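You operate a simulated robot arm through the tools that you are given. There is no shell and no other tool.

You run a simulated two-armed robot. Do the job below in one go: nothing can be reset, and whatever is moved stays where it is left.

Task
Take the cap off the floor wash bottle and lay it down on the top by the kettle.

It is judged by the outcome, as a careful person would: the job done as asked, and still so three seconds after it is handed in. It fails if anything else is knocked over, pushed out of place, dropped, spilled or broken. Lids that push on must go on centred and level and be pressed home; caps that screw on are set level and turned clockwise until they are tight.

Robot
Two 7-joint arms with three-finger grippers on one trunk, on a base that moves. Base frame: it is fixed to the floor where the robot stands at the start and does not move with it; the origin is under the middle of the robot, x ahead of it, y to its left, z up; the surface under the hand at the start is at about z = 910. Readings come in mm, rad, newtons and seconds.
The left shoulder is at the start at [29, 154, 1039], the right one opposite. With the tool pointing down near the work surface each hand reaches from about 100 to 600 mm from the robot's upright axis, wherever it stands, measured 20 degrees to its own side. Payload 2.69 kg a hand.
Tool frame (each hand has its own): the origin (TCP) lies between the finger pads and is the grasp point; the fingertips stand 29 mm ahead of it; z points along the fingers, y is the line along which they close. The gripper opens to 120 mm; its body begins 78 mm behind the TCP.
Orientation is told as [roll, pitch, yaw] about the base's x, y, z axes, in that order, counted from this pose: with the fingers straight down and closing along the base's y, the tool's x points along the base's -x, its y along +y and its z along -z.

Tools
- The arms move only by the tool play_rows. It takes "left_steps", "right_steps" or both (then of equal length, played together; a hand with none holds still); each is a list that holds one entry, the list of rows, each a list of 7 numbers: the opening, from 0 (shut) to 1 (fully open), then the shift along the tool's x, y, z in units of 30 mm (1.0 is 30 mm), then the turn, a rotation vector about the tool's x, y, z in units of 6 degrees (1.0 is 6 degrees). In form: [[[claw, dx, dy, dz, rx, ry, rz], ...]]. A call has 1 to 20 rows; each row shifts and turns the commanded pose from where the row before left it, along the tool's axes as they then stand. A call with a number of a shift or a turn outside -1 to 1 is refused whole. Each row takes 0.2 s and may step no farther than 50 mm and 0.15 rad from the row before; otherwise, or with a gripper value out of range, the whole call is refused. Where a pose cannot be reached the arm comes as near as it can. A force on the tool above 40 N (or 10 N above the force at the start of the call, whichever is more), or a blocked arm, ends the call early, and 0.2 s more pass. Each finger travels about 136.2 mm/s and halts on what it meets, pressing with about 31 N; the grip force reading is that of the motor and also rises with nothing between the fingers. The clock runs only during rows and for 0.2 s after the last one: add rows that do not move to give the fingers time. It gives the time, the measured TCP pose, the force on the tool (base axes), the opening and the grip force at its end, in the units of the frame above (readings bear some noise), with the torque about the TCP (base axes, N m) and any sound that the robot's microphone picked up, and new pictures: "pictures" is both (left out), scene, wrist or none (wrist: the cameras of the hands that moved).
- Cameras (640 x 400 px; columns grow to the right, rows downward): "scene" is now at [131.1, 29, 1205.1]; the picture's right is [0.33, -0.94, 0.00], its down [-0.41, -0.14, -0.90] and it looks along [0.85, 0.30, -0.43] (base axes); focal length 267 px, centre (320, 200). "left" rides on the left gripper at [63, 0, -104] in its tool frame; the picture's right is [0.00, 1.00, 0.00], its down [-0.83, 0.00, -0.56] and it looks along [-0.56, 0.00, 0.83] (tool axes); focal length 275 px, centre (320, 200). "right" rides on the right gripper at [63, 0, -104] in its tool frame; the picture's right is [0.00, 1.00, 0.00], its down [-0.83, 0.00, -0.56] and it looks along [-0.56, 0.00, 0.83] (tool axes); focal length 275 px, centre (320, 200). There is no depth. A picture from a camera that has moved, and an enlarged one, comes with that camera's place and axes in the base frame and with its lens.
- move_column(by): moves the trunk up (or, below 0, down) by that many mm; the arms and the scene camera ride with it, the base frame stays. It gives what a move gives, with no picture.
- base_move(legs): drives the robot by 1 to 6 legs, each [ahead, left, turn to the left] in mm, mm and rad, along the robot's own axes; the way and the turn of a leg run together, so that a leg with both is an arc; at most 1500 mm and 3.142 rad a leg. The arms and the cameras ride along, it lands a little off, and it stops where it bumps. It gives what a move gives, and a new picture of the scene camera.
- aim_head(pan, tilt): turns the head with the scene camera to pan (to the left, within 1.396 rad either way) and tilt (down, from -0.506 to 1.204), counted from straight ahead of the robot (the tilt from the chest, where the trunk bows). It gives what a move gives, and a new picture of the scene camera.
- zoom(camera, box): a new picture of the part [left, top, right, bottom] of that camera's present view, enlarged. It takes no simulated time.
- job_done(): hands the job in; it is judged then, once.

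Nothing tells you exact positions but the pictures and the camera data. Unless the task says otherwise, let go and move clear before handing in.

The tools are called as a command line: name --argument value ..., lists and objects as JSON in quotes. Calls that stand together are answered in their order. play_rows: Moves the arms, as the interface text tells. Its arguments: {"type":"object","properties":{"left_steps":{"type":"array","items":{"type":"array","items":{"type":"array","items":{"type":"number"}}}},"right_steps":{"type":"array","items":{"type":"array","items":{"type":"array","items":{"type":"number"}}}},"pictures":{"type":"string","enum":["both","scene","wrist","none"]}},"required":[]} The other tools are called the same way: move_column (by) moves the trunk up or down; base_move (legs) drives the base; aim_head (pan, tilt) turns the head that bears the scene camera; zoom (camera, box) takes an enlarged picture of a part of a camera's view; job_done () hands the job in.

At the start:

```text
time_s: 0.0
left_tool_pos: [365.4, 321.8, 1000.3]
left_orientation: [0.0, -0.001, -0.001]
left_contact_force: [0.3, -0.3, 0.7]
left_wrist_torque: [0.0, -0.02, 0.02]
left_width: 120.1
left_finger_force: 0.1
right_tool_pos: [399.5, -68.2, 999.0]
right_orientation: [0.001, -0.003, -0.001]
right_contact_force: [0.5, 0.3, -0.8]
right_wrist_torque: [0.01, 0.03, -0.01]
right_width: 120.2
right_finger_force: 0.0
trunk travel left (down, up): [-402.0, 36.0]
robot x, y, heading: [2.9, 1.7, 0.002]
head pan, tilt (commanded): [0.344, 0.45]
```

scene: 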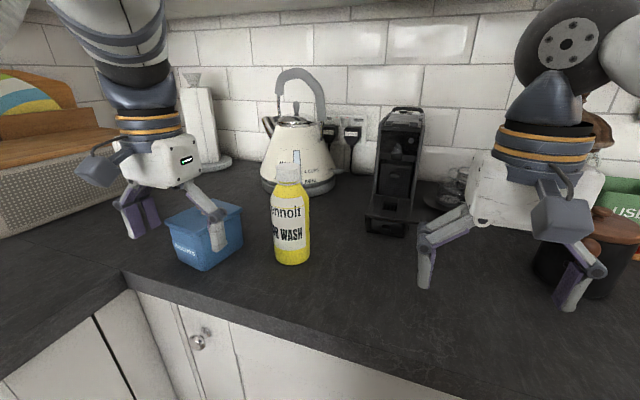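
right: 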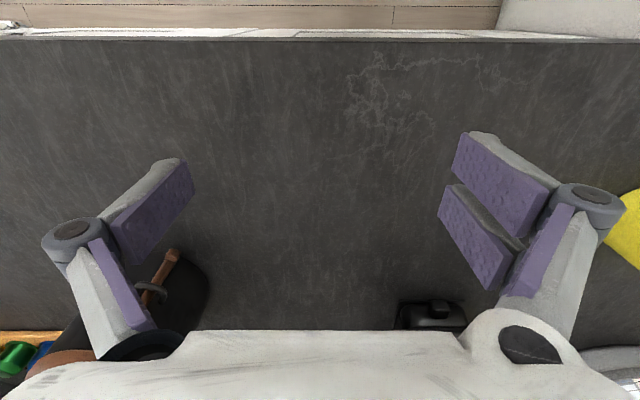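
left: 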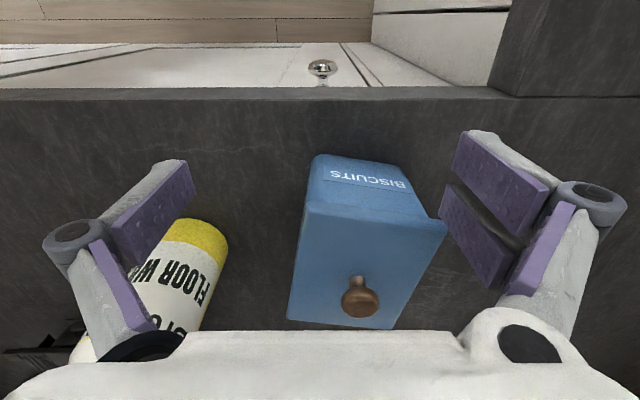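

The yellow bottle stands in the middle of the counter between the blue biscuit tin and the toaster-like machine, with the kettle behind it. I'll zoom in to see its cap before moving.

zoom --camera "scene" --box '[220, 120, 380, 280]'

zoom --camera "left" --box '[0, 150, 320, 400]'

```text
2.50 times, centred on (300, 200) of scene
camera zoom: at [131.1, 29.0, 1205.1], right [0.33, -0.94, 0.0], down [-0.41, -0.14, -0.9], along [0.85, 0.3, -0.43], focal length 668 px, centre (370, 200)
```

zoom: 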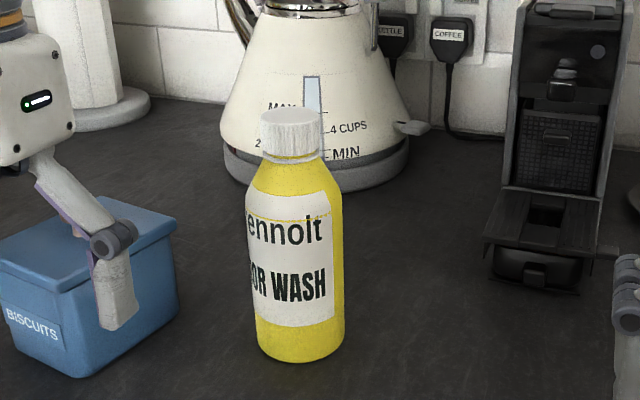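

```text
1.60 times, centred on (160, 275) of left
camera zoom: at [302.2, 323.4, 1104.9], right [0.0, 1.0, 0.0], down [0.83, 0.0, 0.56], along [0.56, 0.0, -0.83], focal length 440 px, centre (576, 80)
```

zoom: 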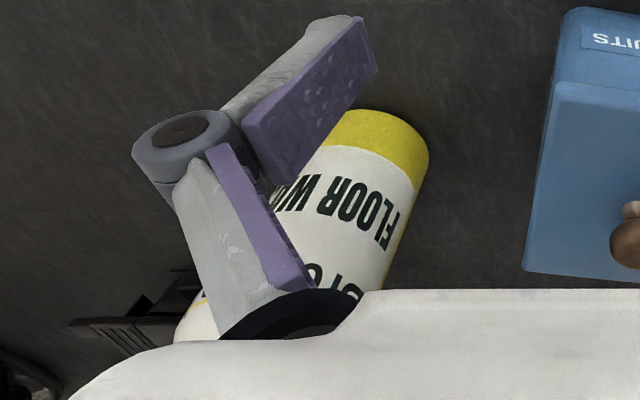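

I see a white ribbed screw cap about 38 mm wide at roughly [481, 207, 1065], with the bottle body about 61 mm wide below it. Before planning the two-handed grip, I'll look at the area in front of the base and at the kettle.

aim_head --pan 0.1 --tilt 1.15

aim_head --pan 0.4 --tilt 0.5

zoom --camera "scene" --box '[240, 60, 440, 185]'

```text
time_s: 1.1
left_tool_pos: [365.6, 322.7, 999.9]
left_orientation: [0.002, 0.003, 0.002]
left_contact_force: [0.8, 0.0, -0.8]
left_wrist_torque: [-0.03, 0.01, 0.01]
left_width: 120.1
left_finger_force: 0.0
right_tool_pos: [399.9, -67.0, 1000.8]
right_orientation: [0.0, 0.001, -0.002]
right_contact_force: [-0.1, -0.3, -0.2]
right_wrist_torque: [0.03, -0.05, 0.01]
right_width: 120.0
right_finger_force: 0.1
trunk travel left (down, up): [-402.0, 36.0]
robot x, y, heading: [-0.6, -0.5, 0.0]
head pan, tilt (commanded): [0.099, 1.15]
camera scene: at [134.4, 12.5, 1201.1], right [0.15, -0.99, 0.0], down [-0.46, -0.07, -0.88], along [0.87, 0.14, -0.47], focal length 267 px, centre (320, 200)
```

scene: 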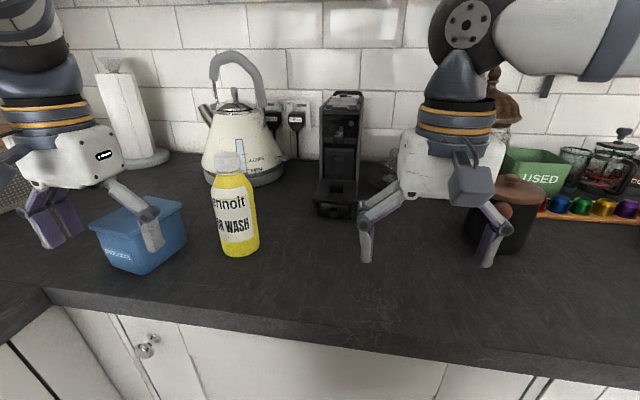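

```text
time_s: 2.1
left_tool_pos: [365.6, 322.5, 1000.5]
left_orientation: [0.002, -0.002, 0.0]
left_contact_force: [0.1, -0.3, -0.6]
left_wrist_torque: [0.0, -0.02, 0.03]
left_width: 120.0
left_finger_force: 0.1
right_tool_pos: [400.3, -67.6, 1000.2]
right_orientation: [0.0, -0.002, 0.0]
right_contact_force: [-0.5, -0.3, 0.0]
right_wrist_torque: [-0.01, 0.02, 0.01]
right_width: 120.0
right_finger_force: 0.1
trunk travel left (down, up): [-402.0, 36.0]
robot x, y, heading: [1.5, -0.8, -0.004]
head pan, tilt (commanded): [0.4, 0.499]
camera scene: at [131.5, 27.5, 1205.3], right [0.32, -0.95, 0.0], down [-0.41, -0.14, -0.9], along [0.86, 0.28, -0.43], focal length 267 px, centre (320, 200)
```

scene: 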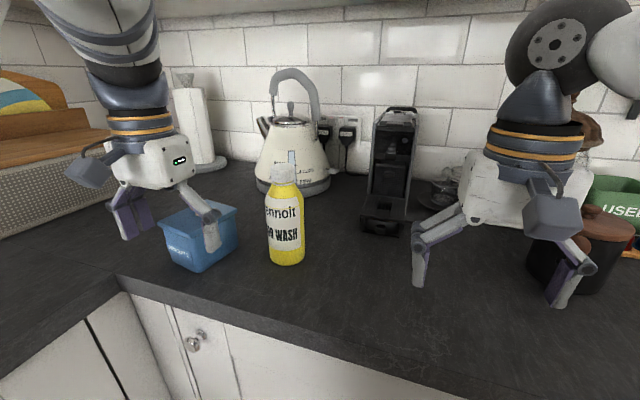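

```text
3.20 times, centred on (340, 122) of scene
camera zoom: at [131.5, 27.5, 1205.3], right [0.32, -0.95, 0.0], down [-0.41, -0.14, -0.9], along [0.86, 0.28, -0.43], focal length 855 px, centre (256, 448)
```

zoom: 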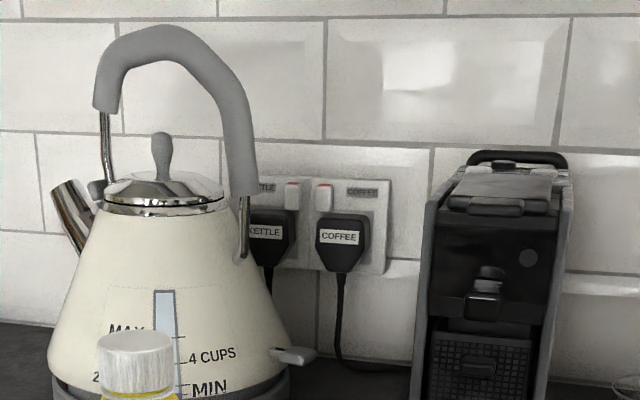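

The head lags behind its command, so I'll aim it downward again to see the gap between base and cabinets.

aim_head --pan 0.1 --tilt 1.2

aim_head --pan 0.1 --tilt 1.2

aim_head --pan 0.1 --tilt 1.2

```text
time_s: 3.2
left_tool_pos: [365.2, 323.7, 999.9]
left_orientation: [0.002, 0.002, 0.001]
left_contact_force: [-0.2, 0.6, -1.0]
left_wrist_torque: [-0.03, 0.0, -0.02]
left_width: 120.0
left_finger_force: 0.1
right_tool_pos: [400.0, -66.6, 1000.3]
right_orientation: [0.0, 0.001, 0.0]
right_contact_force: [-0.2, -0.2, 0.6]
right_wrist_torque: [-0.07, 0.02, -0.03]
right_width: 119.7
right_finger_force: 0.0
trunk travel left (down, up): [-402.0, 36.0]
robot x, y, heading: [4.0, 0.6, 0.001]
head pan, tilt (commanded): [0.099, 1.201]
camera scene: at [134.5, 12.5, 1201.1], right [0.15, -0.99, 0.0], down [-0.46, -0.07, -0.88], along [0.87, 0.14, -0.47], focal length 267 px, centre (320, 200)
```

scene: 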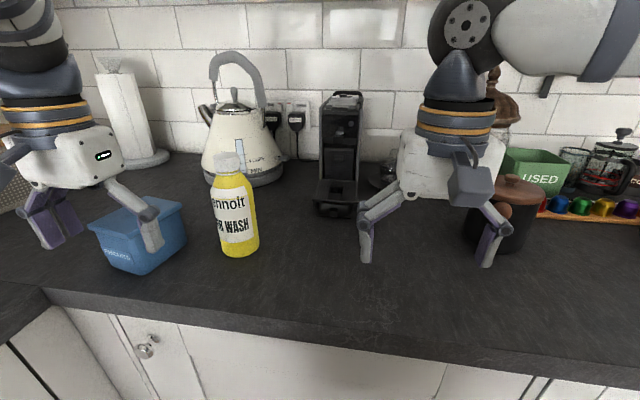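

```text
time_s: 3.8
left_tool_pos: [366.0, 322.4, 1000.0]
left_orientation: [0.002, 0.003, 0.0]
left_contact_force: [-0.3, -0.7, -0.1]
left_wrist_torque: [-0.02, 0.01, 0.01]
left_width: 120.0
left_finger_force: 0.0
right_tool_pos: [400.7, -67.8, 999.8]
right_orientation: [-0.001, 0.0, 0.0]
right_contact_force: [0.3, 1.0, 0.1]
right_wrist_torque: [-0.01, -0.01, 0.01]
right_width: 119.8
right_finger_force: 0.1
trunk travel left (down, up): [-402.0, 36.0]
robot x, y, heading: [-1.5, 3.2, -0.001]
head pan, tilt (commanded): [0.099, 1.201]
camera scene: at [134.5, 12.0, 1200.9], right [0.15, -0.99, 0.0], down [-0.47, -0.07, -0.88], along [0.87, 0.13, -0.47], focal length 267 px, centre (320, 200)
```

scene: 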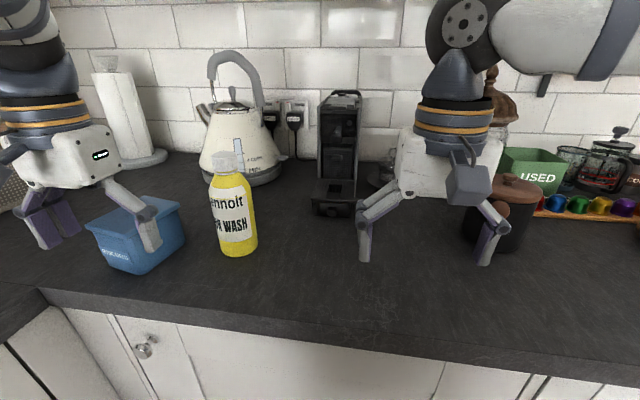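

```text
time_s: 4.4
left_tool_pos: [365.9, 322.7, 998.4]
left_orientation: [0.0, 0.001, -0.002]
left_contact_force: [0.6, 0.3, 0.6]
left_wrist_torque: [0.0, 0.01, 0.02]
left_width: 119.8
left_finger_force: 0.0
right_tool_pos: [400.1, -68.2, 999.8]
right_orientation: [0.0, 0.0, -0.001]
right_contact_force: [-0.4, 0.3, 0.8]
right_wrist_torque: [0.03, 0.01, -0.02]
right_width: 119.8
right_finger_force: 0.0
trunk travel left (down, up): [-402.0, 36.0]
robot x, y, heading: [0.2, -3.1, -0.001]
head pan, tilt (commanded): [0.099, 1.201]
camera scene: at [134.5, 11.8, 1200.8], right [0.15, -0.99, 0.0], down [-0.47, -0.07, -0.88], along [0.87, 0.13, -0.47], focal length 267 px, centre (320, 200)
```

scene: 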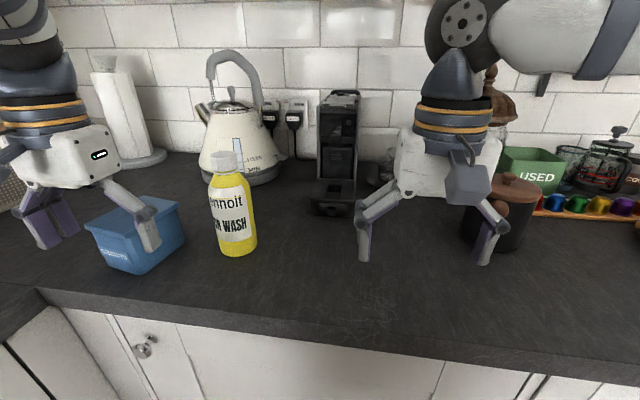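

The head only tilts so far, but the wrist pictures show a floor gap ahead of the base. I'll now raise the left hand clear of the tin and start turning the right hand, so it can take the bottle body from the right front.

play_rows --left_steps '[[[1, 0, 0, -1, 0, 0, 0], [1, 0, 0, -1, 0, 0, 0], [1, 0, 0, -1, 0, 0, 0], [1, 0, 0, -1, 0, 0, 0], [1, 0, 0, -1, 0, 0, 0], [1, 0, 0, -1, 0, 0, 0], [1, 0, 0, 0, 0, 0, 0], [1, 0, 0, 0, 0, 0, 0], [1, 0, 0, 0, 0, 0, 0], [1, 0, 0, 0, 0, 0, 0], [1, 0, 0, 0, 0, 0, 0]]]' --right_steps '[[[1, 0, 0, -1, 0, 0, 0], [1, 0, 0, -1, 0, 0, 0], [1, 0, 0, 0, 0, 0, -1], [1, 0, 0, 0, 0, 0, -1], [1, 0, 0, 0, 0, 0, -1], [1, 0, 0, 0, 0, 0, -1], [1, 0, 0, 0, 0, 0, -1], [1, 0, 0, 0, 0, 0, -1], [1, 0, 0, 0, 0, 0, -1], [1, 0, 0, 0, 0, 0, -0.5], [1, 0, 0, 0, 0, 0, 0]]]' --pictures "both"

```text
time_s: 6.8
left_tool_pos: [366.8, 324.5, 1177.4]
left_orientation: [0.001, 0.001, -0.001]
left_contact_force: [-0.6, 0.0, -0.5]
left_wrist_torque: [-0.02, -0.01, -0.03]
left_width: 119.9
left_finger_force: 0.1
right_tool_pos: [400.1, -67.5, 1058.9]
right_orientation: [0.0, -0.001, 0.785]
right_contact_force: [0.5, 1.1, 0.2]
right_wrist_torque: [0.03, 0.01, 0.01]
right_width: 119.9
right_finger_force: 0.0
trunk travel left (down, up): [-402.0, 36.0]
robot x, y, heading: [-0.1, -0.2, 0.002]
head pan, tilt (commanded): [0.099, 1.201]
camera scene: at [99.9, 4.1, 1146.4], right [0.1, -1.0, 0.0], down [-0.93, -0.09, -0.36], along [0.36, 0.04, -0.93], focal length 267 px, centre (320, 200)
camera right: at [356.8, -113.4, 1163.7], right [-0.71, 0.7, 0.0], down [0.58, 0.59, 0.56], along [0.39, 0.4, -0.83], focal length 275 px, centre (320, 200)
camera left: at [302.6, 324.8, 1283.9], right [0.0, 1.0, 0.0], down [0.83, 0.0, 0.56], along [0.56, 0.0, -0.83], focal length 275 px, centre (320, 200)
```

scene: 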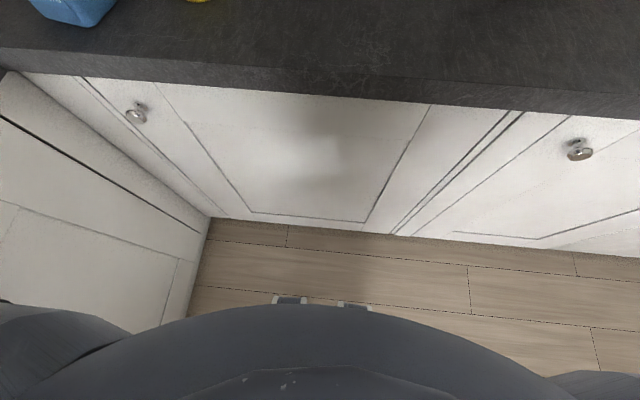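
right: 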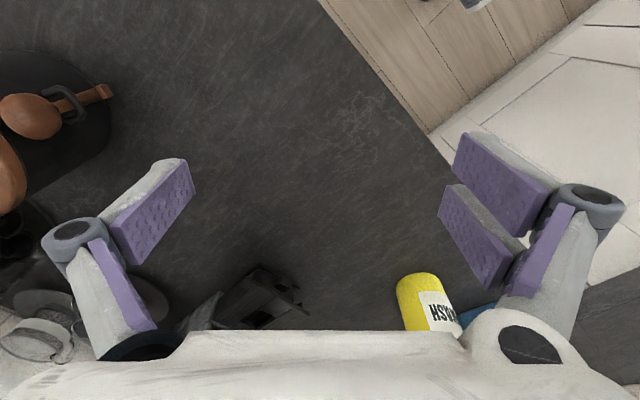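
left: 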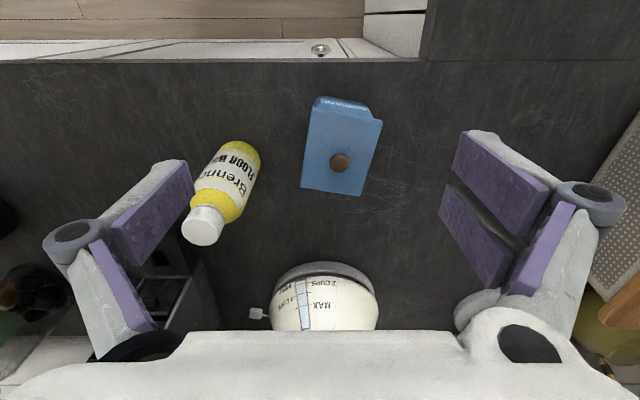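

The left wrist camera now sees the bottle cap from above. I'll zoom in there for an accurate position of the cap, the tin and the kettle.

zoom --camera "left" --box '[160, 120, 320, 260]'

aim_head --pan 0.3 --tilt 0.55

```text
2.86 times, centred on (240, 190) of left
camera zoom: at [302.6, 324.8, 1283.9], right [0.0, 1.0, 0.0], down [0.83, 0.0, 0.56], along [0.56, 0.0, -0.83], focal length 786 px, centre (549, 229)
```

zoom: 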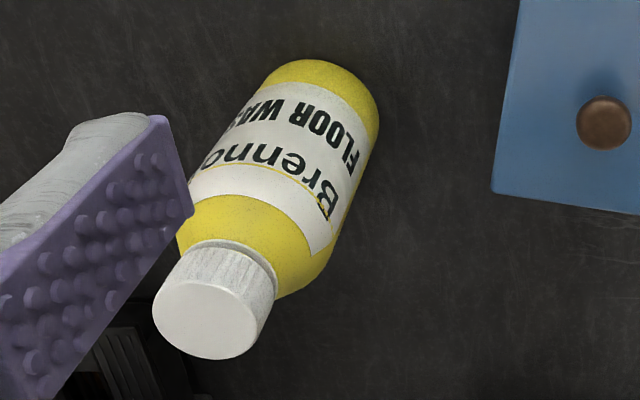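

```text
time_s: 7.8
left_tool_pos: [366.8, 324.3, 1179.1]
left_orientation: [0.001, -0.001, 0.001]
left_contact_force: [0.4, -0.6, 0.0]
left_wrist_torque: [0.03, -0.02, -0.04]
left_width: 120.3
left_finger_force: 0.0
right_tool_pos: [398.9, -69.4, 1058.9]
right_orientation: [-0.002, -0.001, 0.786]
right_contact_force: [0.2, 0.5, -0.2]
right_wrist_torque: [0.03, -0.01, 0.01]
right_width: 119.9
right_finger_force: 0.0
trunk travel left (down, up): [-402.0, 36.0]
robot x, y, heading: [-2.2, 1.5, -0.001]
head pan, tilt (commanded): [0.3, 0.55]
camera scene: at [130.1, 25.0, 1195.4], right [0.3, -0.96, 0.0], down [-0.5, -0.15, -0.85], along [0.81, 0.25, -0.52], focal length 267 px, centre (320, 200)
```

scene: 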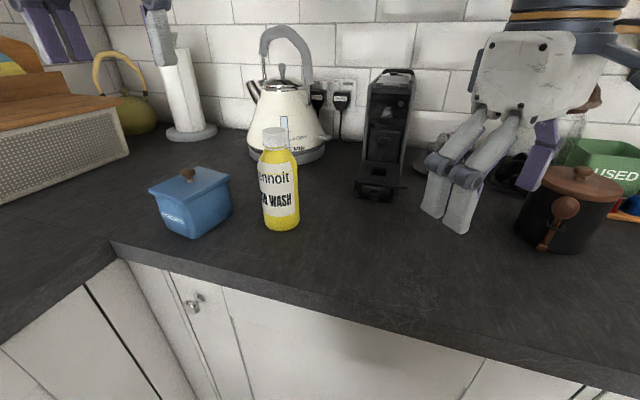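

Cap top centre triangulates to about [481.5, 205.5, 1074], 37 mm across, and the bottle body is about 62 mm across. I'll pitch the right hand to about 30 degrees below horizontal, pointing toward the bottle.

play_rows --right_steps '[[[1, 0, 0, 0, 0, -1, 0], [1, 0, 0, 0, 0, -1, 0], [1, 0, 0, 0, 0, -1, 0], [1, 0, 0, 0, 0, -1, 0], [1, 0, 0, 0, 0, -1, 0], [1, 0, 0, 0, 0, -1, 0], [1, 0, 0, 0, 0, -1, 0], [1, 0, 0, 0, 0, -1, 0], [1, 0, 0, 0, 0, -1, 0], [1, 0, 0, 0, 0, -1, 0], [1, 0, 0, 0, 0, 0, 0]]]' --pictures "both"

```text
time_s: 10.2
left_tool_pos: [366.5, 324.1, 1179.1]
left_orientation: [-0.001, 0.0, 0.0]
left_contact_force: [-0.4, -0.2, -0.1]
left_wrist_torque: [0.02, -0.01, -0.01]
left_width: 120.2
left_finger_force: 0.1
right_tool_pos: [399.7, -68.2, 1059.7]
right_orientation: [0.002, -1.048, 0.787]
right_contact_force: [0.0, 0.7, -0.8]
right_wrist_torque: [0.0, -0.02, -0.02]
right_width: 119.9
right_finger_force: 0.0
trunk travel left (down, up): [-402.0, 36.0]
robot x, y, heading: [-0.3, -2.1, -0.0]
head pan, tilt (commanded): [0.3, 0.55]
camera scene: at [130.1, 25.2, 1195.5], right [0.3, -0.96, 0.0], down [-0.5, -0.15, -0.85], along [0.81, 0.25, -0.52], focal length 267 px, centre (320, 200)
camera right: at [315.2, -154.3, 1057.1], right [-0.71, 0.71, 0.0], down [-0.05, -0.04, 1.0], along [0.7, 0.71, 0.07], focal length 275 px, centre (320, 200)
```

scene: 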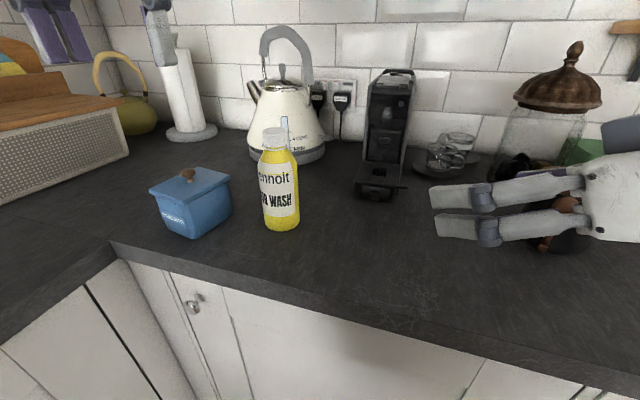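
right: 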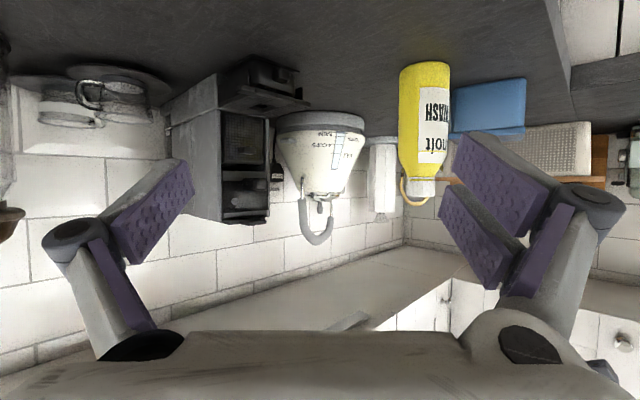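

The right hand took the tilted pose well. Next I'll bring it down to bottle mid-height, about 140 mm short of the bottle axis.

play_rows --right_steps '[[[1, 0.1384, 0.5654, 0.6159, 0, 0, 0], [1, 0.1384, 0.5654, 0.6159, 0, 0, 0], [1, 0.1384, 0.5654, 0.6159, 0, 0, 0], [1, 0.1384, 0.5654, 0.6159, 0, 0, 0], [1, 0.1384, 0.5654, 0.6159, 0, 0, 0], [1, 0.1384, 0.5654, 0.6159, 0, 0, 0], [1, 0.1384, 0.5654, 0.6159, 0, 0, 0], [1, 0.1384, 0.5654, 0.6159, 0, 0, 0], [1, 0, 0, 0, 0, 0, 0]]]' --pictures "both"

```text
time_s: 12.2
left_tool_pos: [365.6, 323.9, 1179.4]
left_orientation: [0.002, -0.001, 0.002]
left_contact_force: [-0.5, -0.1, -0.2]
left_wrist_torque: [0.0, 0.03, -0.02]
left_width: 119.8
left_finger_force: 0.0
right_tool_pos: [382.5, 104.9, 954.1]
right_orientation: [-0.002, -1.045, 0.789]
right_contact_force: [0.5, -0.9, 0.9]
right_wrist_torque: [-0.04, -0.01, -0.03]
right_width: 120.1
right_finger_force: 0.1
trunk travel left (down, up): [-402.0, 36.0]
robot x, y, heading: [0.1, 1.4, 0.003]
head pan, tilt (commanded): [0.3, 0.55]
camera scene: at [130.0, 24.7, 1195.5], right [0.3, -0.96, 0.0], down [-0.5, -0.15, -0.85], along [0.81, 0.25, -0.52], focal length 267 px, centre (320, 200)
camera right: at [297.3, 19.8, 952.2], right [-0.71, 0.71, 0.0], down [-0.05, -0.04, 1.0], along [0.7, 0.71, 0.07], focal length 275 px, centre (320, 200)
```

scene: 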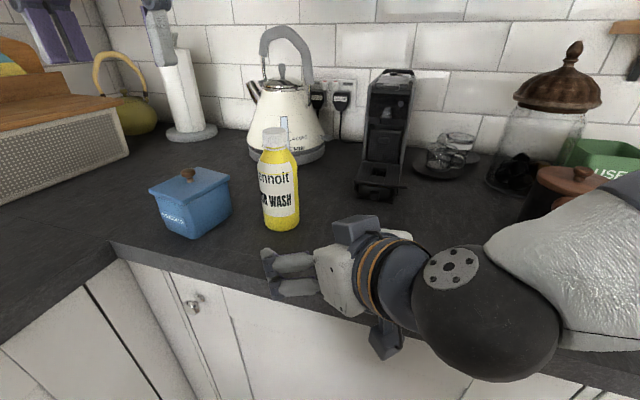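
right: 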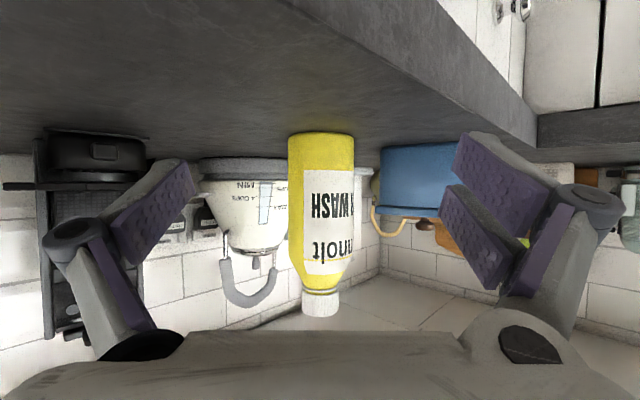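

The right hand is lined up with the bottle. I notice a box on the upper side of the gripper, so I'll zoom in to see how much room the left hand will have above.

zoom --camera "scene" --box '[230, 190, 450, 370]'

zoom --camera "left" --box '[0, 0, 320, 250]'

zoom --camera "right" --box '[240, 110, 400, 330]'

```text
2.22 times, centred on (340, 280) of scene
camera zoom: at [130.0, 24.7, 1195.5], right [0.3, -0.96, 0.0], down [-0.5, -0.15, -0.85], along [0.81, 0.25, -0.52], focal length 594 px, centre (276, 22)
```

zoom: 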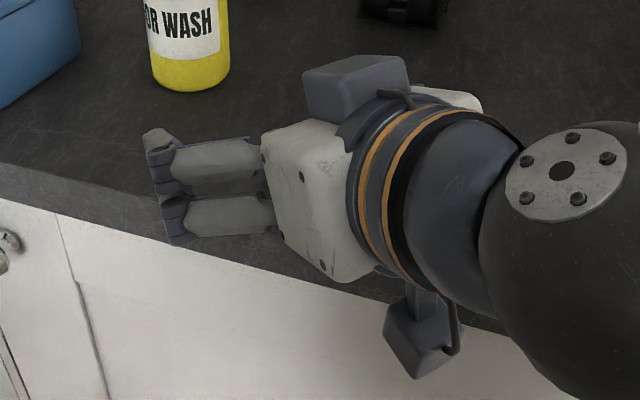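

```text
1.60 times, centred on (160, 125) of left
camera zoom: at [302.5, 324.4, 1284.0], right [0.0, 1.0, 0.0], down [0.83, 0.0, 0.56], along [0.56, 0.0, -0.83], focal length 440 px, centre (576, 320)
```

zoom: 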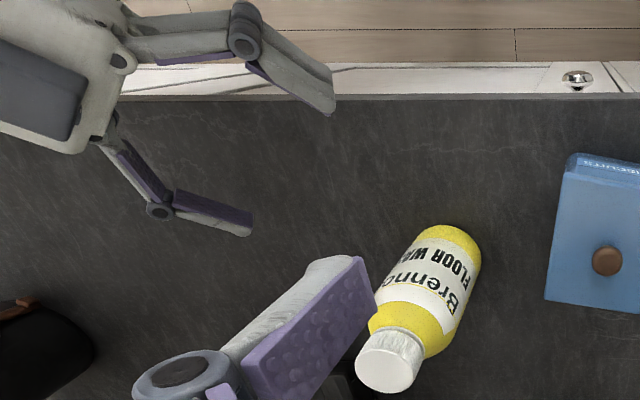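

```text
1.82 times, centred on (320, 220) of right
camera zoom: at [297.3, 19.8, 952.2], right [-0.71, 0.71, 0.0], down [-0.05, -0.04, 1.0], along [0.7, 0.71, 0.07], focal length 500 px, centre (320, 164)
```

zoom: 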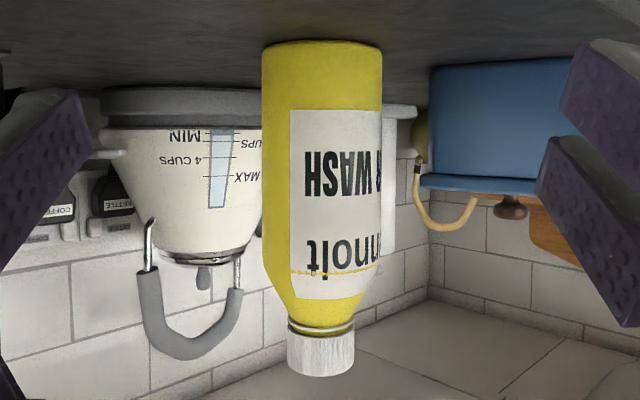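

The upper box tops out around z≈1060 and sits behind the grip, so it stays clear of the left fingers if they start at yaw 0 and turn to +90°. The bottle is centred within about 1 mm, so I'll slide the right hand straight in.

play_rows --right_steps '[[[1, -0.3583, 0.005, 0.6207, 0, 0, 0], [1, -0.3583, 0.005, 0.6207, 0, 0, 0], [1, -0.3583, 0.005, 0.6207, 0, 0, 0], [1, -0.3583, 0.005, 0.6207, 0, 0, 0], [1, -0.3583, 0.005, 0.6207, 0, 0, 0], [1, -0.3583, 0.005, 0.6207, 0, 0, 0], [1, 0, 0, 0, 0, 0, 0]]]' --pictures "both"

```text
time_s: 13.8
left_tool_pos: [367.0, 324.7, 1179.1]
left_orientation: [0.002, 0.0, 0.0]
left_contact_force: [0.2, -0.5, 1.1]
left_wrist_torque: [0.01, -0.03, 0.0]
left_width: 120.0
left_finger_force: 0.0
right_tool_pos: [473.7, 197.9, 956.6]
right_orientation: [-0.001, -1.047, 0.786]
right_contact_force: [-0.3, -0.6, 0.2]
right_wrist_torque: [0.0, 0.04, 0.01]
right_width: 119.6
right_finger_force: 0.1
trunk travel left (down, up): [-402.0, 36.0]
robot x, y, heading: [-0.8, 0.1, 0.003]
head pan, tilt (commanded): [0.3, 0.55]
camera scene: at [130.0, 24.9, 1195.5], right [0.3, -0.96, 0.0], down [-0.5, -0.15, -0.85], along [0.81, 0.25, -0.52], focal length 267 px, centre (320, 200)
camera right: at [388.8, 112.4, 954.3], right [-0.71, 0.71, -0.01], down [-0.05, -0.04, 1.0], along [0.7, 0.71, 0.07], focal length 275 px, centre (320, 200)
```

scene: 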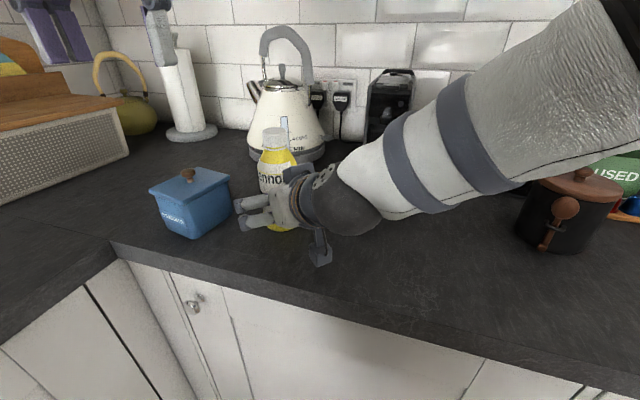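
right: 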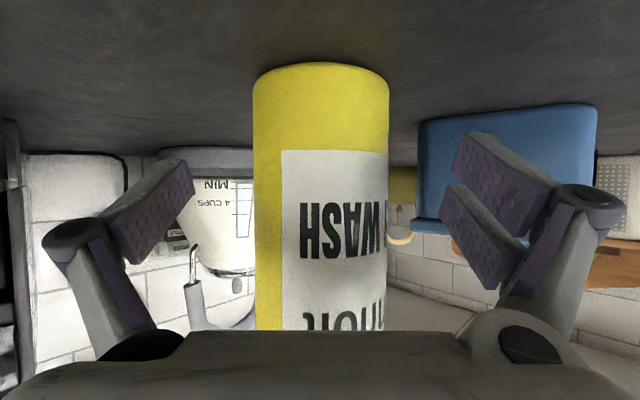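

The bottle sits centred between the right fingers, so I'll close them gently on the body.

play_rows --right_steps '[[[0.75, 0, 0, 0, 0, 0, 0], [0.62, 0, 0, 0, 0, 0, 0], [0.56, 0, 0, 0, 0, 0, 0], [0.5, 0, 0, 0, 0, 0, 0], [0.4, 0, 0, 0, 0, 0, 0], [0.3, 0, 0, 0, 0, 0, 0], [0.3, 0, 0, 0, 0, 0, 0]]]' --pictures "both"

```text
time_s: 15.4
left_tool_pos: [366.2, 324.1, 1177.8]
left_orientation: [0.0, 0.001, 0.0]
left_contact_force: [0.2, -0.5, -0.2]
left_wrist_torque: [0.02, 0.06, 0.02]
left_width: 120.3
left_finger_force: 0.1
right_tool_pos: [473.2, 196.7, 956.3]
right_orientation: [-0.002, -1.047, 0.788]
right_contact_force: [-1.4, 0.1, 0.4]
right_wrist_torque: [0.09, 0.11, 0.03]
right_width: 60.0
right_finger_force: 30.8
trunk travel left (down, up): [-402.0, 36.0]
robot x, y, heading: [-0.9, -1.2, 0.003]
head pan, tilt (commanded): [0.3, 0.55]
camera scene: at [129.9, 25.1, 1195.5], right [0.3, -0.96, 0.0], down [-0.5, -0.15, -0.85], along [0.81, 0.25, -0.52], focal length 267 px, centre (320, 200)
camera right: at [388.5, 112.5, 954.3], right [-0.71, 0.71, 0.0], down [-0.05, -0.04, 1.0], along [0.7, 0.71, 0.07], focal length 275 px, centre (320, 200)
```

scene: 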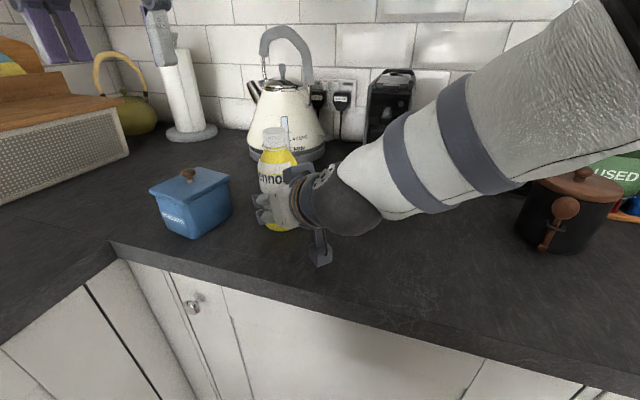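
right: 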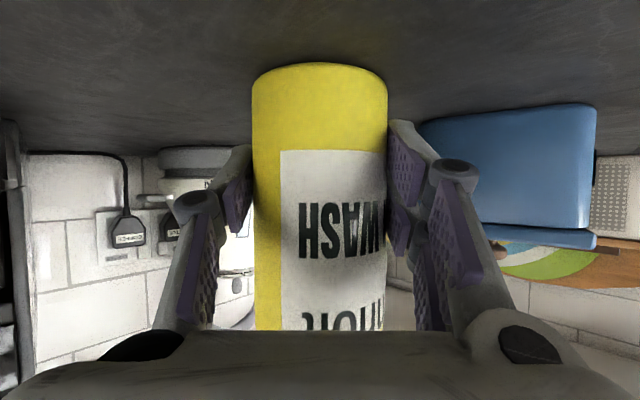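

The right hand holds the bottle (60 mm, 31 N) and it hasn't moved. Next I'll bring the left hand over the cap, still high above it.

play_rows --left_steps '[[[0.8, -0.639, -0.6595, 0, 0, 0, 0], [0.6, -0.639, -0.6595, 0, 0, 0, 0], [0.6, -0.639, -0.6595, 0, 0, 0, 0], [0.6, -0.639, -0.6595, 0, 0, 0, 0], [0.6, -0.639, -0.6595, 0, 0, 0, 0], [0.6, -0.639, -0.6595, 0, 0, 0, 0], [0.6, 0, 0, 0, 0, 0, 0]]]' --pictures "both"

```text
time_s: 17.0
left_tool_pos: [457.0, 225.7, 1176.2]
left_orientation: [-0.001, -0.001, 0.001]
left_contact_force: [-0.1, -1.3, 0.0]
left_wrist_torque: [0.01, -0.03, 0.0]
left_width: 71.8
left_finger_force: 0.0
left hand out of reach, approached as far as the arm can: row 5, 6
right_tool_pos: [473.0, 198.3, 958.6]
right_orientation: [-0.001, -1.049, 0.788]
right_contact_force: [1.2, 1.5, 1.5]
right_wrist_torque: [0.06, 0.07, -0.04]
right_width: 60.1
right_finger_force: 30.8
trunk travel left (down, up): [-402.0, 36.0]
robot x, y, heading: [1.0, -0.4, 0.005]
head pan, tilt (commanded): [0.3, 0.55]
camera scene: at [130.1, 25.1, 1195.5], right [0.3, -0.96, 0.0], down [-0.5, -0.15, -0.85], along [0.81, 0.25, -0.52], focal length 267 px, centre (320, 200)
camera left: at [393.1, 225.7, 1280.1], right [0.0, 1.0, 0.0], down [0.83, 0.0, 0.56], along [0.56, 0.0, -0.83], focal length 275 px, centre (320, 200)
```

scene: 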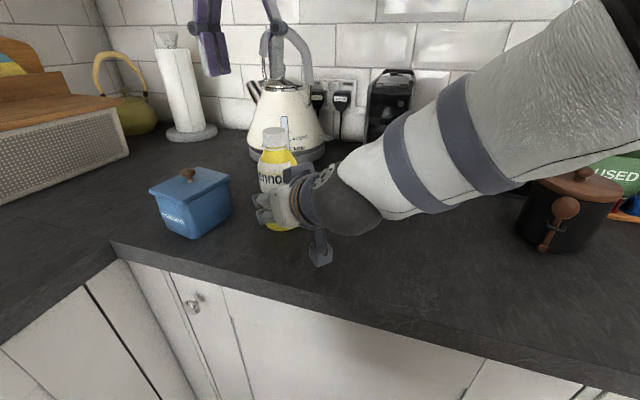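
left: 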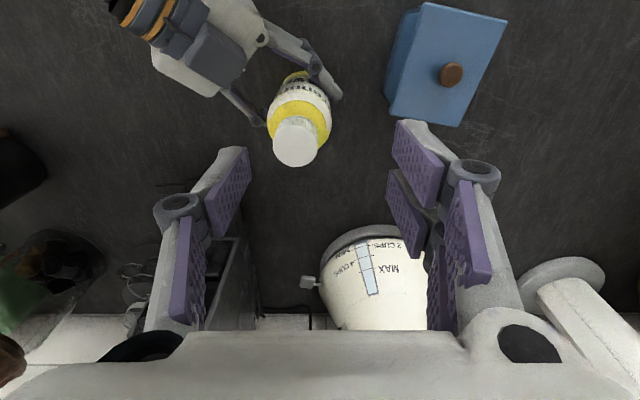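

The left arm can't quite reach that spot at this height, but it should lower down. I'll descend to a safe level above the cap and look again.

play_rows --left_steps '[[[0.6, 0, 0, 0.6, 0, 0, 0], [0.6, 0, 0, 0.6, 0, 0, 0], [0.6, 0, 0, 0.6, 0, 0, 0], [0.6, 0, 0, 0, 0, 0, 0], [0.6, 0, 0, 0, 0, 0, 0]]]' --pictures "both"

```text
time_s: 18.2
left_tool_pos: [457.1, 224.8, 1122.5]
left_orientation: [0.0, 0.0, 0.001]
left_contact_force: [-0.5, -0.2, 0.9]
left_wrist_torque: [0.01, 0.0, 0.01]
left_width: 72.0
left_finger_force: 0.1
right_tool_pos: [473.6, 197.9, 956.5]
right_orientation: [-0.002, -1.049, 0.787]
right_contact_force: [-0.2, 0.0, 2.5]
right_wrist_torque: [0.13, 0.05, 0.01]
right_width: 60.0
right_finger_force: 30.7
trunk travel left (down, up): [-402.0, 36.0]
robot x, y, heading: [2.0, -0.8, -0.001]
head pan, tilt (commanded): [0.3, 0.55]
camera scene: at [130.0, 25.0, 1195.5], right [0.3, -0.96, 0.0], down [-0.5, -0.15, -0.85], along [0.81, 0.25, -0.52], focal length 267 px, centre (320, 200)
camera left: at [393.9, 225.4, 1227.1], right [0.0, 1.0, 0.0], down [0.83, 0.0, 0.56], along [0.56, 0.0, -0.83], focal length 275 px, centre (320, 200)
```

scene: 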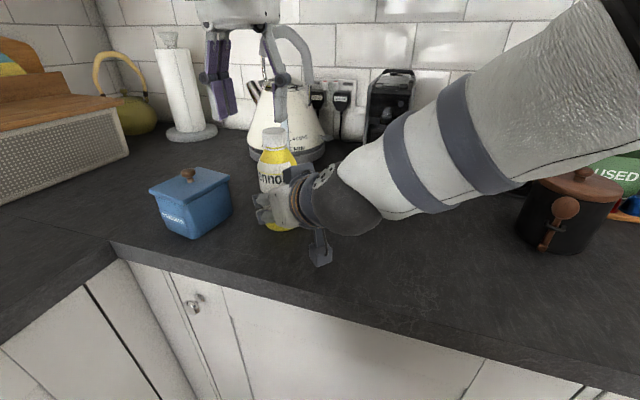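
left: 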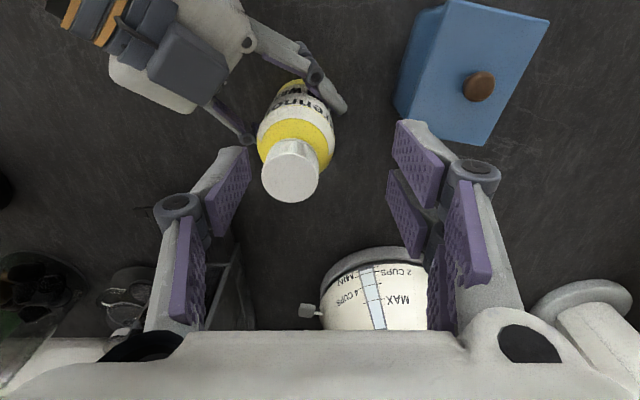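

zoom --camera "left" --box '[220, 110, 380, 210]'

```text
4.00 times, centred on (300, 160) of left
camera zoom: at [393.9, 225.4, 1227.1], right [0.0, 1.0, 0.0], down [0.83, 0.0, 0.56], along [0.56, 0.0, -0.83], focal length 1101 px, centre (400, 360)
```

zoom: 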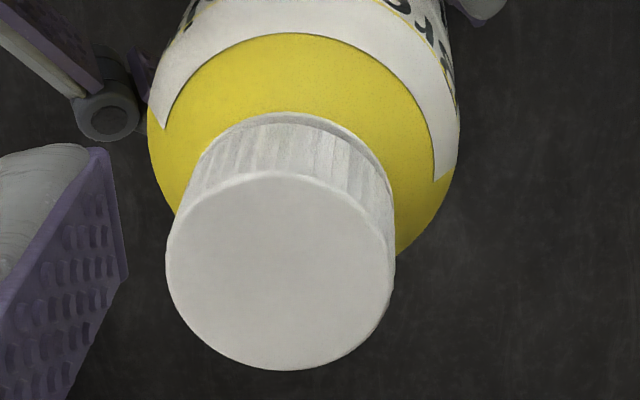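

The cap is centred at about [480.3, 206.2] with its top near z 1075. I'll centre the left hand over it before going down.

play_rows --left_steps '[[[0.6, -0.387, -0.31, 0.1, 0, 0, 0], [0.6, -0.387, -0.31, 0.1, 0, 0, 0], [0.6, 0, 0, 0, 0, 0, 0], [0.6, 0, 0, 0, 0, 0, 0]]]' --pictures "both"

```text
time_s: 19.2
left_tool_pos: [480.8, 205.8, 1116.1]
left_orientation: [0.002, -0.001, -0.001]
left_contact_force: [0.0, 0.4, 0.4]
left_wrist_torque: [0.0, 0.0, 0.02]
left_width: 71.8
left_finger_force: 0.0
right_tool_pos: [473.1, 197.8, 956.7]
right_orientation: [-0.002, -1.049, 0.784]
right_contact_force: [0.4, -0.4, 3.9]
right_wrist_torque: [0.11, 0.09, 0.02]
right_width: 60.0
right_finger_force: 31.2
trunk travel left (down, up): [-402.0, 36.0]
robot x, y, heading: [2.1, -2.8, 0.0]
head pan, tilt (commanded): [0.3, 0.55]
camera scene: at [129.9, 25.0, 1195.5], right [0.3, -0.96, 0.0], down [-0.5, -0.15, -0.85], along [0.81, 0.25, -0.52], focal length 267 px, centre (320, 200)
camera left: at [417.1, 206.7, 1220.6], right [0.0, 1.0, 0.0], down [0.83, 0.0, 0.56], along [0.56, 0.0, -0.83], focal length 275 px, centre (320, 200)
```

scene: 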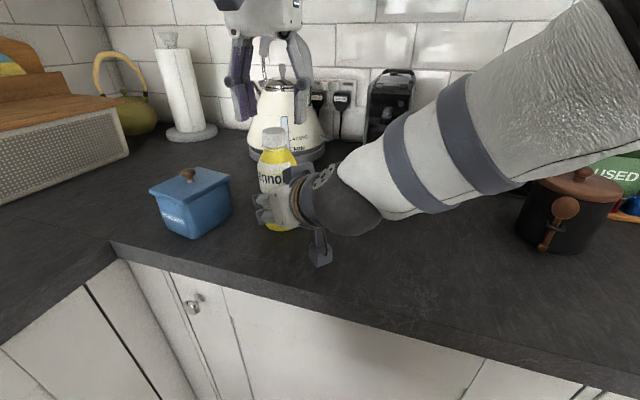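
left: 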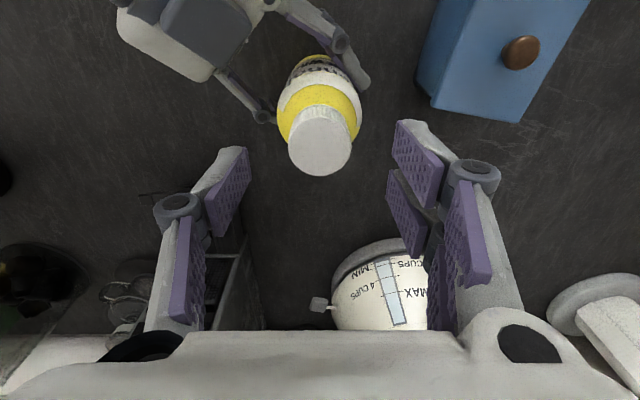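

zoom --camera "left" --box '[240, 80, 400, 180]'

```text
4.00 times, centred on (320, 130) of left
camera zoom: at [417.1, 206.7, 1220.6], right [0.0, 1.0, 0.0], down [0.83, 0.0, 0.56], along [0.56, 0.0, -0.83], focal length 1101 px, centre (320, 480)
```

zoom: 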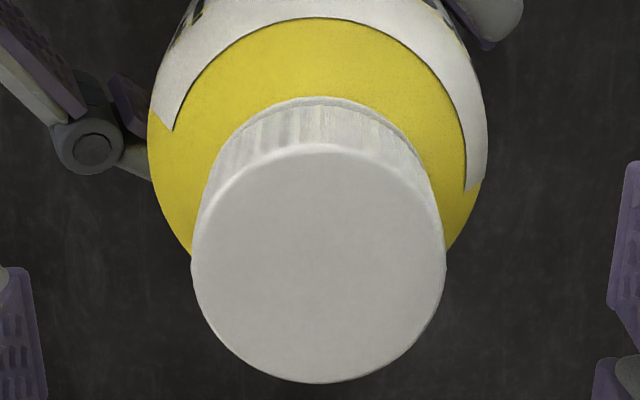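

The left hand is centred on the cap within about 1 mm. I'll descend so the pads cover the cap height without touching the bottle shoulder.

play_rows --left_steps '[[[0.5, 0.02, 0, 0.28, 0, 0, 0], [0.5, 0.02, 0, 0.28, 0, 0, 0], [0.5, 0, 0, 0.28, 0, 0, 0], [0.5, 0, 0, 0.27, 0, 0, 0], [0.5, 0, 0, 0, 0, 0, 0]]]' --pictures "both"

```text
time_s: 20.4
left_tool_pos: [479.6, 206.8, 1083.0]
left_orientation: [-0.001, 0.0, 0.0]
left_contact_force: [0.1, -0.1, -0.7]
left_wrist_torque: [0.0, 0.02, 0.0]
left_width: 60.0
left_finger_force: 0.0
right_tool_pos: [473.0, 198.8, 957.2]
right_orientation: [-0.002, -1.049, 0.787]
right_contact_force: [-0.6, 0.5, 3.9]
right_wrist_torque: [0.12, 0.14, 0.02]
right_width: 60.0
right_finger_force: 30.8
trunk travel left (down, up): [-402.0, 36.0]
robot x, y, heading: [2.0, -1.4, 0.002]
head pan, tilt (commanded): [0.3, 0.55]
camera scene: at [129.8, 25.0, 1195.5], right [0.3, -0.96, 0.0], down [-0.5, -0.15, -0.85], along [0.81, 0.25, -0.52], focal length 267 px, centre (320, 200)
camera left: at [415.9, 207.1, 1188.3], right [0.0, 1.0, 0.0], down [0.83, 0.0, 0.56], along [0.56, 0.0, -0.83], focal length 275 px, centre (320, 200)
```

scene: 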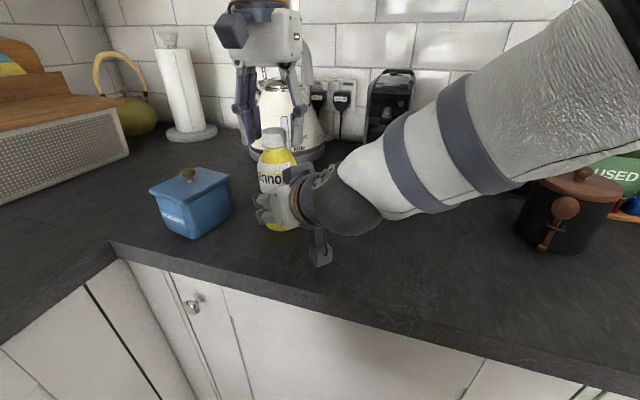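
left: 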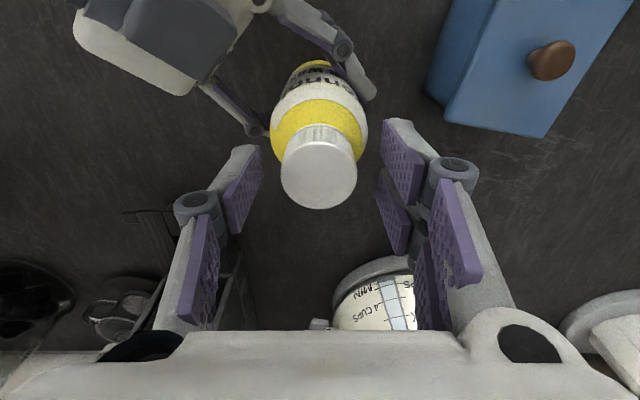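

zoom --camera "left" --box '[220, 110, 420, 235]'

zoom --camera "scene" --box '[200, 60, 360, 240]'

```text
3.20 times, centred on (320, 172) of left
camera zoom: at [415.9, 207.1, 1188.3], right [0.0, 1.0, 0.0], down [0.83, 0.0, 0.56], along [0.56, 0.0, -0.83], focal length 881 px, centre (320, 288)
```

zoom: 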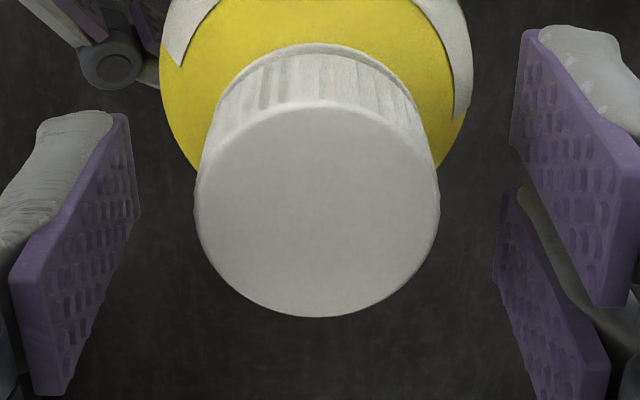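

```text
2.22 times, centred on (280, 150) of scene
camera zoom: at [129.8, 25.0, 1195.5], right [0.3, -0.96, 0.0], down [-0.5, -0.15, -0.85], along [0.81, 0.25, -0.52], focal length 594 px, centre (409, 311)
```

zoom: 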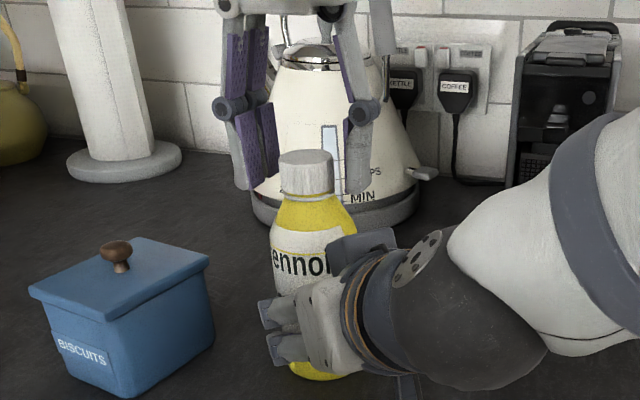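

The pads straddle the cap evenly, so I'll close the left fingers on it.

play_rows --left_steps '[[[0.42, 0, 0, 0, 0, 0, 0], [0.36, 0, 0, 0, 0, 0, 0], [0.32, 0, 0, 0, 0, 0, 0], [0.28, 0, 0, 0, 0, 0, 0], [0.2, 0, 0, 0, 0, 0, 0], [0.1, 0, 0, 0, 0, 0, 0], [0.1, 0, 0, 0, 0, 0, 0]]]' --pictures "both"

```text
time_s: 22.0
left_tool_pos: [480.3, 207.2, 1083.6]
left_orientation: [0.0, 0.001, 0.0]
left_contact_force: [-1.2, -4.4, -0.9]
left_wrist_torque: [-0.3, -0.01, 0.01]
left_width: 33.1
left_finger_force: 30.8
right_tool_pos: [474.0, 199.4, 957.1]
right_orientation: [-0.003, -1.048, 0.788]
right_contact_force: [1.6, 4.1, 4.1]
right_wrist_torque: [-0.15, 0.2, 0.04]
right_width: 59.8
right_finger_force: 30.7
trunk travel left (down, up): [-402.0, 36.0]
robot x, y, heading: [-2.3, 0.1, -0.005]
head pan, tilt (commanded): [0.3, 0.55]
camera scene: at [129.8, 24.9, 1195.5], right [0.3, -0.96, 0.0], down [-0.5, -0.15, -0.85], along [0.81, 0.25, -0.52], focal length 267 px, centre (320, 200)
camera left: at [416.0, 206.8, 1188.4], right [0.01, 1.0, 0.0], down [0.83, 0.0, 0.56], along [0.56, 0.0, -0.83], focal length 275 px, centre (320, 200)
```

scene: 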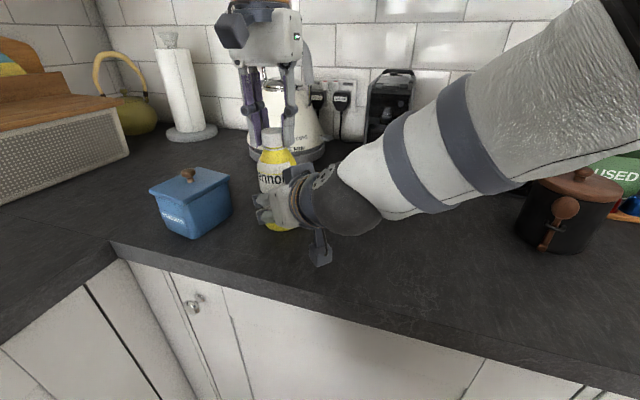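
left: 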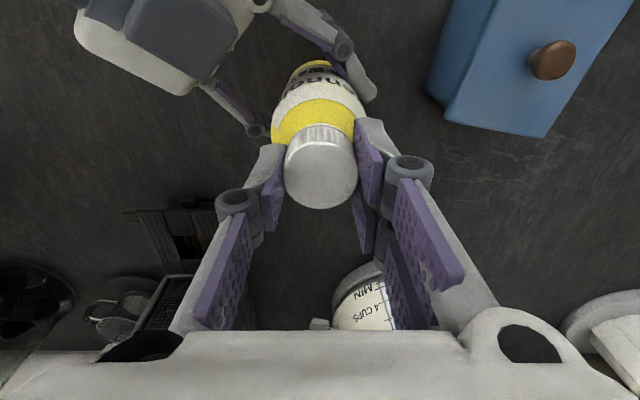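

The cap is gripped at 31 N. I'll try a first small counterclockwise turn and watch the torque.

play_rows --left_steps '[[[0.1, 0, 0, 0, 0, 0, -0.5], [0.1, 0, 0, 0, 0, 0, -0.5], [0.1, 0, 0, -0.002, 0, 0, -0.75], [0.1, 0, 0, -0.003, 0, 0, -0.75], [0.1, 0, 0, -0.003, 0, 0, -0.75], [0.1, 0, 0, -0.003, 0, 0, -0.75], [0.1, 0, 0, 0, 0, 0, 0]]]' --pictures "both"

```text
time_s: 23.6
left_tool_pos: [479.6, 206.7, 1083.2]
left_orientation: [0.0, -0.001, 0.421]
left_contact_force: [-5.1, -5.6, 2.5]
left_wrist_torque: [-0.4, 0.26, -0.02]
left_width: 32.8
left_finger_force: 31.1
right_tool_pos: [473.2, 198.3, 957.2]
right_orientation: [-0.002, -1.049, 0.788]
right_contact_force: [4.5, 6.6, 3.3]
right_wrist_torque: [-0.05, 0.46, -0.01]
right_width: 59.9
right_finger_force: 30.8
trunk travel left (down, up): [-402.0, 36.0]
robot x, y, heading: [-1.4, 0.6, 0.002]
head pan, tilt (commanded): [0.3, 0.55]
camera scene: at [129.7, 25.0, 1195.5], right [0.3, -0.96, 0.0], down [-0.5, -0.15, -0.85], along [0.81, 0.25, -0.52], focal length 267 px, centre (320, 200)
camera left: at [421.7, 181.7, 1188.1], right [-0.4, 0.92, 0.0], down [0.76, 0.34, 0.56], along [0.51, 0.22, -0.83], focal length 275 px, centre (320, 200)
```

scene: 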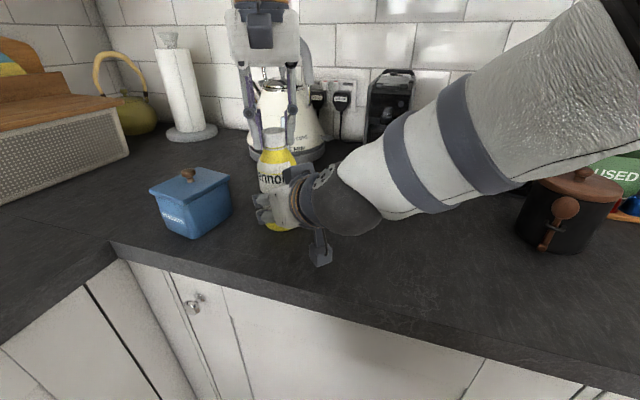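
left: 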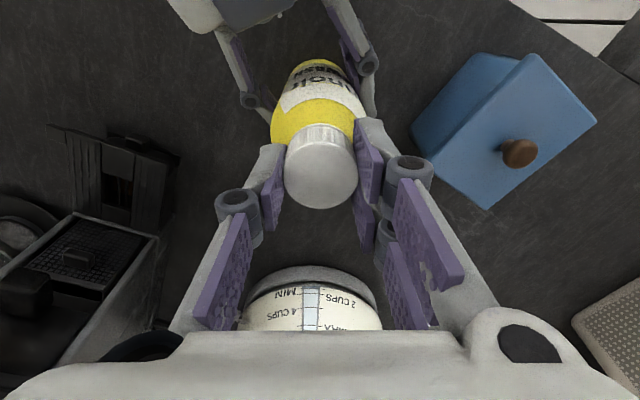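

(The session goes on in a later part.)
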